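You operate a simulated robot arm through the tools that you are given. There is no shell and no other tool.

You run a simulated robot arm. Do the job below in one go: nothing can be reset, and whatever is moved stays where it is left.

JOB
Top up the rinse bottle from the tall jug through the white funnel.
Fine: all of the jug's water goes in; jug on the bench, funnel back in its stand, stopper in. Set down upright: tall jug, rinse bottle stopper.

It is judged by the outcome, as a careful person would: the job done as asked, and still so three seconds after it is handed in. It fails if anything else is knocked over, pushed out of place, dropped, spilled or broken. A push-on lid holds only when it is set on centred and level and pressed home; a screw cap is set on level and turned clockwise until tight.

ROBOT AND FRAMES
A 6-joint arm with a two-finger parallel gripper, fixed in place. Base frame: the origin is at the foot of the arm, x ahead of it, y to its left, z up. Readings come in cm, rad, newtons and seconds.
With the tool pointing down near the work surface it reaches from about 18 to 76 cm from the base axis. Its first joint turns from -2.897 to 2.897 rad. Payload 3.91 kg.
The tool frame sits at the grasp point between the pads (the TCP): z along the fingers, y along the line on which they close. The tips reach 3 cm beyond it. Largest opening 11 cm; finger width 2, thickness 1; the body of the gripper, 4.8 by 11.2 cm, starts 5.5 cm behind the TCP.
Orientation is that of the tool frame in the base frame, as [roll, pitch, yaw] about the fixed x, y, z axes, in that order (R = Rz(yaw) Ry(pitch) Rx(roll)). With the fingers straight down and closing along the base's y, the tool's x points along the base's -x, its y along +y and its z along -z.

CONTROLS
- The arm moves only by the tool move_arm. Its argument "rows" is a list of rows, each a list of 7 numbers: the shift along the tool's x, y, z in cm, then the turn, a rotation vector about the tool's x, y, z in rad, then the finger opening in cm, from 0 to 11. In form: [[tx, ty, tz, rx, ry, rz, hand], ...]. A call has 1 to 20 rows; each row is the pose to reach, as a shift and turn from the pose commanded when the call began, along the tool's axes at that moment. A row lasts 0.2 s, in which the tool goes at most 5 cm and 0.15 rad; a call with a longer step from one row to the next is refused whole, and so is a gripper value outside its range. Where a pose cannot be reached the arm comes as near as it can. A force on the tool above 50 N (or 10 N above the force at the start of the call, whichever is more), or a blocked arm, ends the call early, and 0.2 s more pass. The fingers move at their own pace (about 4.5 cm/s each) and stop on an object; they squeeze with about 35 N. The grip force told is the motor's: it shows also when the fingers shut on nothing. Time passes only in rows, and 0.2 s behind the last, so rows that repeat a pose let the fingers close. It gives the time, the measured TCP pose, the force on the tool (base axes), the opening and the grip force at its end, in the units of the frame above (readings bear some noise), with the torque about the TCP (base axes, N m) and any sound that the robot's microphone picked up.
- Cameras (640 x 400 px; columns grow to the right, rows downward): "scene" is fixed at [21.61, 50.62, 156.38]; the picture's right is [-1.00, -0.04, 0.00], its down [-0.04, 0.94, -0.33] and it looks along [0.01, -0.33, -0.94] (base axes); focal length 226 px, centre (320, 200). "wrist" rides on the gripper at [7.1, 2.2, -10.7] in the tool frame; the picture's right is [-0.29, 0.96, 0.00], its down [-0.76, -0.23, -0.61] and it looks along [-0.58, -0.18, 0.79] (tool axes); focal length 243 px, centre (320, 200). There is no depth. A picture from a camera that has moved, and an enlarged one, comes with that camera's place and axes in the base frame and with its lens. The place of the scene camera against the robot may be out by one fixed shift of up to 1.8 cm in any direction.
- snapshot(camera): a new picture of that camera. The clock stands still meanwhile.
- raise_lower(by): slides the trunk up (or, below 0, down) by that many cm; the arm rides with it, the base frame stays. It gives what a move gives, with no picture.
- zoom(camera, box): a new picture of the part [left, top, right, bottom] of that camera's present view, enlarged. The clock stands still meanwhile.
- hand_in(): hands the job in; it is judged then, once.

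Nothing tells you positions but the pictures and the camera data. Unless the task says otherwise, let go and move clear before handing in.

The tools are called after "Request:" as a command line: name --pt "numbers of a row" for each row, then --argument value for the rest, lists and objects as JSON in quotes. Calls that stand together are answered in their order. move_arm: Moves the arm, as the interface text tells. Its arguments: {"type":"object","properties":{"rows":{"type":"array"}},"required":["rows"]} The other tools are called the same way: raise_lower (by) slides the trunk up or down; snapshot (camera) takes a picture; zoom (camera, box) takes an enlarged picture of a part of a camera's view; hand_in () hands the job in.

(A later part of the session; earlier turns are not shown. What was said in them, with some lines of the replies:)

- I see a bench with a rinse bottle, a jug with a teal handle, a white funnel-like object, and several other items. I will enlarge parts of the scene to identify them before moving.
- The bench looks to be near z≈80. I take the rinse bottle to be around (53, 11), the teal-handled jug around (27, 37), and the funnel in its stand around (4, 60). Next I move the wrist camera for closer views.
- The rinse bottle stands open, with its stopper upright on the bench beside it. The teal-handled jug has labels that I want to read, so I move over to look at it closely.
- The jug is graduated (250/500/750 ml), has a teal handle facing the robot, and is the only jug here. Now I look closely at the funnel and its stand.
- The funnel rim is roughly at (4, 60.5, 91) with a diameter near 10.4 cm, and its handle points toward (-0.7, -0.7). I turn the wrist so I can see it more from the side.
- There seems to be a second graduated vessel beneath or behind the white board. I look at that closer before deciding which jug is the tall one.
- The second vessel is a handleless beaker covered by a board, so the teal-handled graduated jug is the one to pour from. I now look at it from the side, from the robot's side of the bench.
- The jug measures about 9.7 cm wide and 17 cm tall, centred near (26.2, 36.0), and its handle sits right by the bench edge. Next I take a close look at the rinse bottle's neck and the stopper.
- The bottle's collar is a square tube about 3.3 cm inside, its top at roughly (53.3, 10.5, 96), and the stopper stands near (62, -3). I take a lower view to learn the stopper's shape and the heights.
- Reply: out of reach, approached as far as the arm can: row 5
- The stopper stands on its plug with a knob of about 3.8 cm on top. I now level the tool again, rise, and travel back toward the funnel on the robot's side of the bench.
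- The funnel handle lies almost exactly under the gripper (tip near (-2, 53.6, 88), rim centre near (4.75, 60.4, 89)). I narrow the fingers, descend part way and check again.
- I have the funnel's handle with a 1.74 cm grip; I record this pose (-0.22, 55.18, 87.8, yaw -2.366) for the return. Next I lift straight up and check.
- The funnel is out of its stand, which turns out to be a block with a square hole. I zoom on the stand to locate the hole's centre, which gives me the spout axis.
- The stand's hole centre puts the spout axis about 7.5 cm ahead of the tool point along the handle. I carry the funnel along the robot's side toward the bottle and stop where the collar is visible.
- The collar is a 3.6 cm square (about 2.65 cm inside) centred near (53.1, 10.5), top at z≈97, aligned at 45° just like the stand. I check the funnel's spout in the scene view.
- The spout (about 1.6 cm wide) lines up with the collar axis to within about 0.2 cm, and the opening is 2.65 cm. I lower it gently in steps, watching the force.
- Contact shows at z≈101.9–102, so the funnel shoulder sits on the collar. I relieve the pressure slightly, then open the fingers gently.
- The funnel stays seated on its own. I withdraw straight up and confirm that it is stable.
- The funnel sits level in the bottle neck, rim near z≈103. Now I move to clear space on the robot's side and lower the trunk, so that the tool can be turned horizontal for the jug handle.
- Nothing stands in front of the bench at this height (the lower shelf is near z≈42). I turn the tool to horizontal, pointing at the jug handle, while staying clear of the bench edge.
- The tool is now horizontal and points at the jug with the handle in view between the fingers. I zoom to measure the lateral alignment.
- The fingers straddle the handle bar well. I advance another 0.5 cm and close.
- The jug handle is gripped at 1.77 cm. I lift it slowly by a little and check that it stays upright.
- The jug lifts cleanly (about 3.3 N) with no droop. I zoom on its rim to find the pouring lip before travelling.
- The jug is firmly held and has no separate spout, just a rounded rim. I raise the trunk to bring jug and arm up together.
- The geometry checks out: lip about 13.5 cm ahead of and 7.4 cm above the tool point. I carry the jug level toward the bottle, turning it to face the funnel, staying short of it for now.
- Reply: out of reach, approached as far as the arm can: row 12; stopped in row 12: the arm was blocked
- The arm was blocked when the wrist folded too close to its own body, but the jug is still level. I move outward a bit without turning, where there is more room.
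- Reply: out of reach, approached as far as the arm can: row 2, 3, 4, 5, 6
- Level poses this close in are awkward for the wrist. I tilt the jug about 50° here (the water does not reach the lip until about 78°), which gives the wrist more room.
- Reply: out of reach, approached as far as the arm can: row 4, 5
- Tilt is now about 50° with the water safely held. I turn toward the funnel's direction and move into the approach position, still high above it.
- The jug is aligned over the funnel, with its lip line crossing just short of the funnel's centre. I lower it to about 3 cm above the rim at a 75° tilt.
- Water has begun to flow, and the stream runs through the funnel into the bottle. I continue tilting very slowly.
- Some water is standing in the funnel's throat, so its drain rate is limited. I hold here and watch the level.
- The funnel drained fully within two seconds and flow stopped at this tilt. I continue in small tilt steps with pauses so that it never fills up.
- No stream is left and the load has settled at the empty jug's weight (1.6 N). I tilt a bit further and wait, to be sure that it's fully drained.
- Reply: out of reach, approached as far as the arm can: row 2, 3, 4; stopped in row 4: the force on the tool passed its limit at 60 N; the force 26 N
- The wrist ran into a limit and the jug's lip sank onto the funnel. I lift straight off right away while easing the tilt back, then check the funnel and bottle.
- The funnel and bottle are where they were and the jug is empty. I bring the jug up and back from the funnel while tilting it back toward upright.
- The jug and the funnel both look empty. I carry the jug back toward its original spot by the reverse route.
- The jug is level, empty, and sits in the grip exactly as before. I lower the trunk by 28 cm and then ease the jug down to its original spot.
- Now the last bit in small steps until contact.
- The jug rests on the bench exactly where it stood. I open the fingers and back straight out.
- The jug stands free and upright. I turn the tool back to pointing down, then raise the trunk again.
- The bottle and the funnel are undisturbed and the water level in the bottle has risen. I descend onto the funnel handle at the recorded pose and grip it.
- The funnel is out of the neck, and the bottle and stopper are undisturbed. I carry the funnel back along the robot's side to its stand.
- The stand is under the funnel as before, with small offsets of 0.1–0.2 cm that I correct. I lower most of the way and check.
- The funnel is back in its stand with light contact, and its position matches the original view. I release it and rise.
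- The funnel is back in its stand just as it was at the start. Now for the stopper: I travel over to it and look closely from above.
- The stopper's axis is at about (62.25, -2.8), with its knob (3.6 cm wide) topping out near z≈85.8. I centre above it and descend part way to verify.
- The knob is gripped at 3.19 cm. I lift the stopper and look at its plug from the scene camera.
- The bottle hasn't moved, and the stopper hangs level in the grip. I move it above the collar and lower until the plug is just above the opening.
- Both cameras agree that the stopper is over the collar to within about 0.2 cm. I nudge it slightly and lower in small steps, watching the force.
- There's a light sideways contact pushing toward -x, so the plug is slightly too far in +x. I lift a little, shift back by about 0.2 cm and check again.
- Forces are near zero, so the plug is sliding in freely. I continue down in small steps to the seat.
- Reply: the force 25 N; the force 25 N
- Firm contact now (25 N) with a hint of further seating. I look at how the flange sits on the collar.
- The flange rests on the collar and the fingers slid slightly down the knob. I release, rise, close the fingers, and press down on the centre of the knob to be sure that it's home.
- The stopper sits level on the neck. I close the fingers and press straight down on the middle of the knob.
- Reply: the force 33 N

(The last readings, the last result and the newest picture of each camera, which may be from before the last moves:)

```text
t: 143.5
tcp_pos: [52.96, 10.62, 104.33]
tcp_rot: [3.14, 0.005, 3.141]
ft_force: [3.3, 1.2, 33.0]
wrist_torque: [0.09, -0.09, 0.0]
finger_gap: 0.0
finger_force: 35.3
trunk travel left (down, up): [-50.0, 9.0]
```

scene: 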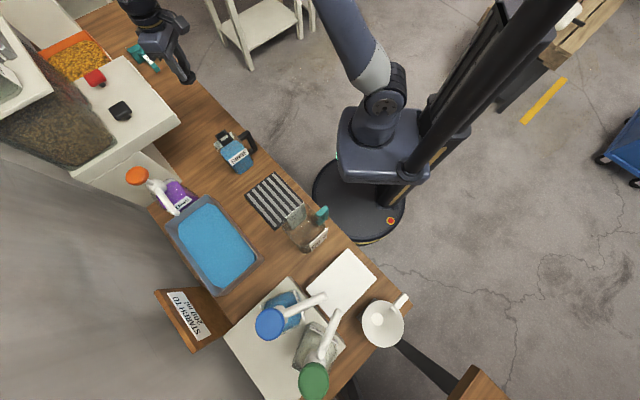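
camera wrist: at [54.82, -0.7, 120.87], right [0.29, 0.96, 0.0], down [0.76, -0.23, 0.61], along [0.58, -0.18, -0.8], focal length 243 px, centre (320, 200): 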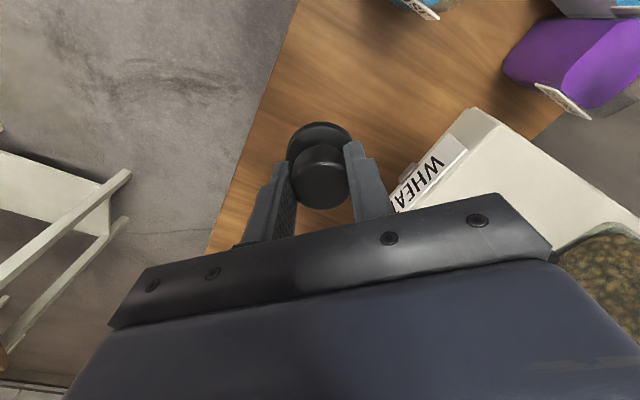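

Request:
move_arm --pt "0 0 0.1 0 0 0 0" --pt "0 0 0.1 0 0 0 0"

Request:
zoom --camera "scene" --box '[215, 100, 255, 150]'

```text
t: 144.1
tcp_pos: [52.74, 10.64, 104.3]
tcp_rot: [3.141, 0.009, -3.142]
ft_force: [4.5, 1.4, 42.8]
wrist_torque: [0.02, -0.06, 0.0]
finger_gap: 0.0
finger_force: 35.4
trunk travel left (down, up): [-50.0, 9.0]
```

```text
8.00 times, centred on (235, 125) of scene
camera zoom: at [21.61, 50.62, 156.38], right [-1.0, -0.04, 0.0], down [-0.04, 0.94, -0.33], along [0.01, -0.33, -0.94], focal length 1804 px, centre (1000, 800)
```

zoom: 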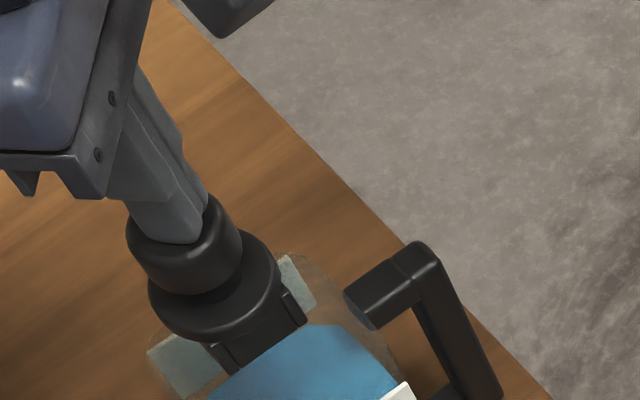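

I have pressed with about 43 N and the stopper did not budge. I back off and take a low side view to confirm that the flange is flush on the collar.

Request:
move_arm --pt "0 0 -0.5 0 0 0 0" --pt "0 0 -2 0 0 0 0" --pt "0 0 -5 0 0 0 2" --pt "0 0 -9 0 0 0 4" --pt "0 0 -12 0 0 0 6"

Request:
move_arm --pt "4 -1 0 0 -0.1 0 6" --pt "8 -2 0 0 -0.2 0 6" --pt "12 -3 1 0 -0.3 0 6" --pt "16 -4 4 0 -0.4 0 6" --pt "18 -4 8 0 -0.5 0 6" --pt "18 -4 12 0 -0.58 0 6"

Request:
snapshot --camera "wrist"

```text
t: 145.3
tcp_pos: [52.72, 10.64, 116.13]
tcp_rot: [3.142, -0.003, -3.141]
ft_force: [-0.2, 0.4, -0.1]
wrist_torque: [0.0, -0.01, 0.01]
finger_gap: 5.98
finger_force: 0.1
trunk travel left (down, up): [-50.0, 9.0]
```

```text
refused: row 4 steps farther than a row can; nothing moved
```

```text
taken
camera wrist: at [45.74, 12.7, 126.91], right [0.29, 0.96, 0.0], down [0.76, -0.23, 0.61], along [0.58, -0.18, -0.8], focal length 243 px, centre (320, 200)
```

wrist: 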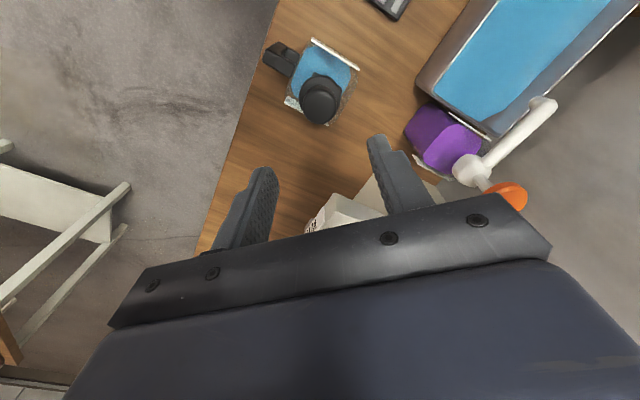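

Request:
move_arm --pt "4.5 -0.8 0 0 -0.1 0 6" --pt "9 -1.6 0 0 -0.2 0 6" --pt "13.5 -2.4 1.5 0 -0.3 0 6" --pt "16.5 -3 5 0 -0.4 0 6" --pt "18.7 -3.6 9 0 -0.5 0 6" --pt "18.7 -3.6 13 0 -0.55 0 6"

Request:
snapshot --camera "wrist"

```text
t: 146.7
tcp_pos: [34.05, 6.86, 103.03]
tcp_rot: [3.139, 0.549, -3.141]
ft_force: [0.1, 0.0, -0.6]
wrist_torque: [-0.03, 0.0, -0.04]
finger_gap: 5.97
finger_force: 0.0
trunk travel left (down, up): [-50.0, 9.0]
```

```text
taken
camera wrist: at [22.48, 9.05, 108.61], right [0.25, 0.96, 0.15], down [0.33, -0.23, 0.91], along [0.91, -0.18, -0.37], focal length 243 px, centre (320, 200)
```

wrist: 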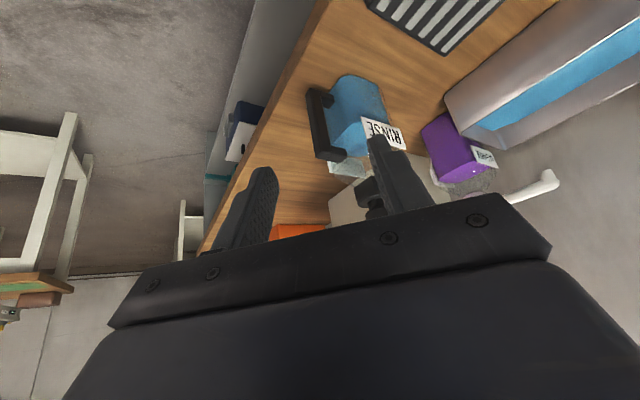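

Request:
move_arm --pt "0 2.5 0 0 0 0 8" --pt "0 5 0 0 0 0 9"

Request:
zoom --camera "wrist" --box '[280, 130, 400, 230]'

Request:
zoom --camera "wrist" --box '[310, 160, 360, 215]'

```text
t: 147.3
tcp_pos: [34.27, 12.02, 103.05]
tcp_rot: [3.141, 0.548, 3.141]
ft_force: [0.8, 0.0, 0.1]
wrist_torque: [-0.06, -0.03, 0.04]
finger_gap: 8.98
finger_force: 0.1
trunk travel left (down, up): [-50.0, 9.0]
```

```text
4.00 times, centred on (340, 180) of wrist
camera zoom: at [22.58, 14.11, 108.58], right [0.25, 0.96, 0.15], down [0.33, -0.23, 0.91], along [0.91, -0.18, -0.37], focal length 970 px, centre (240, 280)
```

zoom: 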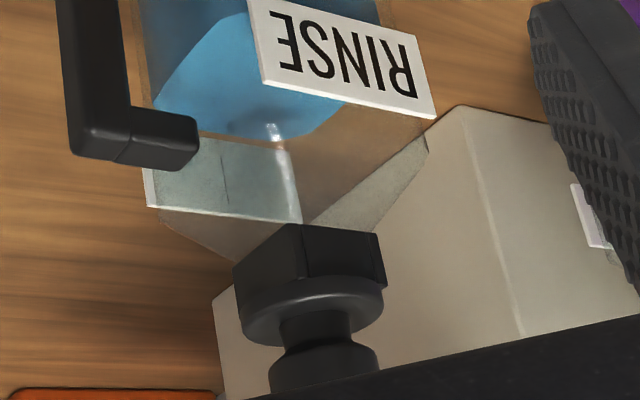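

```text
7.27 times, centred on (335, 188) of wrist
camera zoom: at [22.58, 14.11, 108.58], right [0.25, 0.96, 0.15], down [0.33, -0.23, 0.91], along [0.91, -0.18, -0.37], focal length 1764 px, centre (211, 291)
```

zoom: 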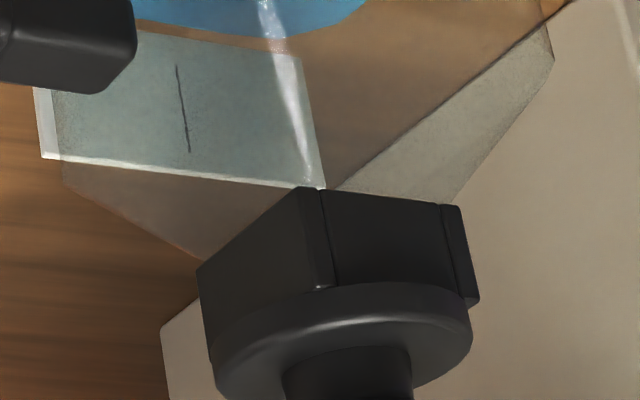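

The flange sits flush and centred on the collar. I move clear and do a final check of the whole scene.

Request:
move_arm --pt "-0.5 -1 -3 0 0.11 0 8" --pt "-1 -2 -6.5 0 0.22 0 8" --pt "-1 -2 -10 0 0.33 0 8" --pt "-1 -2 -14 0 0.44 0 8" --pt "-1 -2 -17 0 0.548 0 8"

Request:
snapshot --camera "scene"

Request:
zoom --camera "scene" --box '[180, 100, 300, 200]'

Request:
zoom --camera "scene" --box '[260, 180, 420, 360]'

```text
t: 148.5
tcp_pos: [26.23, 9.88, 117.97]
tcp_rot: [3.141, -0.002, -3.14]
ft_force: [0.1, 0.4, 0.0]
wrist_torque: [0.01, 0.0, 0.02]
finger_gap: 8.01
finger_force: 0.1
trunk travel left (down, up): [-50.0, 9.0]
```

```text
taken
```

scene: 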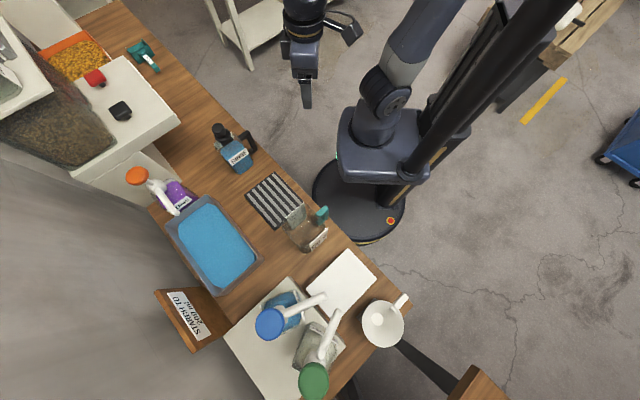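

```text
4.00 times, centred on (240, 150) of scene
camera zoom: at [21.61, 50.62, 156.38], right [-1.0, -0.04, 0.0], down [-0.04, 0.94, -0.33], along [0.01, -0.33, -0.94], focal length 902 px, centre (640, 400)
```

zoom: 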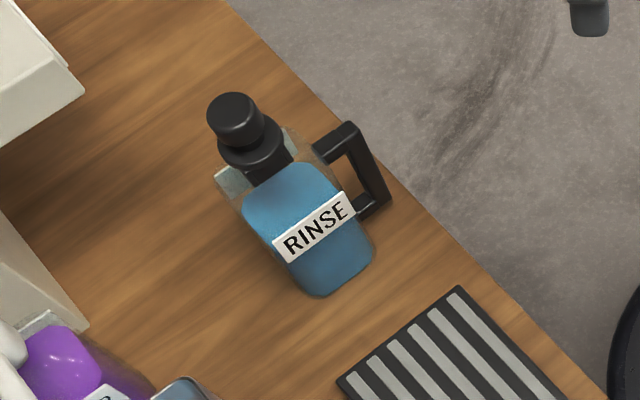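

```text
2.22 times, centred on (340, 270) of scene
camera zoom: at [21.61, 50.62, 156.38], right [-1.0, -0.04, 0.0], down [-0.04, 0.94, -0.33], along [0.01, -0.33, -0.94], focal length 501 px, centre (276, 44)
```

zoom: 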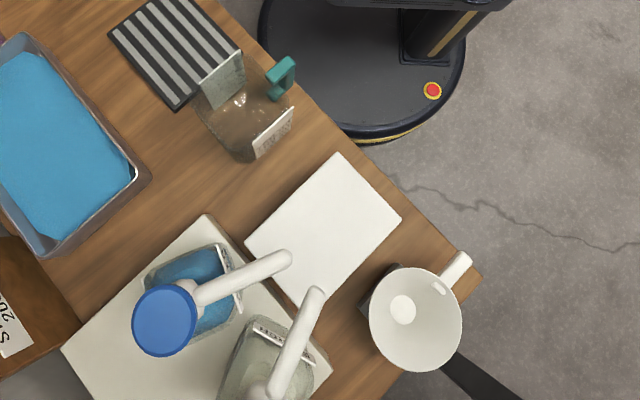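

All is in place: the bottle is topped up and stoppered, the empty jug stands upright on the bench, the funnel is in its stand, and nothing is spilled or moved. The gripper is empty and clear, so I hand in.

Request:
hand_in

```text
The job is handed in.
```

The rinse bottle is topped up and the job is handed in. I don't have the judge's result.

- **Water:** all of the jug's water went through the white funnel into the rinse bottle. The jug and funnel look empty, and I see no spills on the bench.
- **Jug:** the tall jug, which I took to be the teal-handled one, stands upright in its original spot.
- **Funnel:** it is back in its stand, matching where it sat at the start.
- **Stopper:** it is in the neck, level and flush on the collar. I pressed it with about 43 N and it did not move. The microphone picked up no click.

Near the end of the pour the wrist hit a joint limit and the jug's lip pressed onto the funnel with about 60 N. I lifted off straight away; the funnel and bottle had not shifted. While fitting the stopper, the bottle tipped slightly from a sideways contact and settled back where it was.

The other items on the bench look unmoved, and the arm is clear of the bench with the gripper empty.
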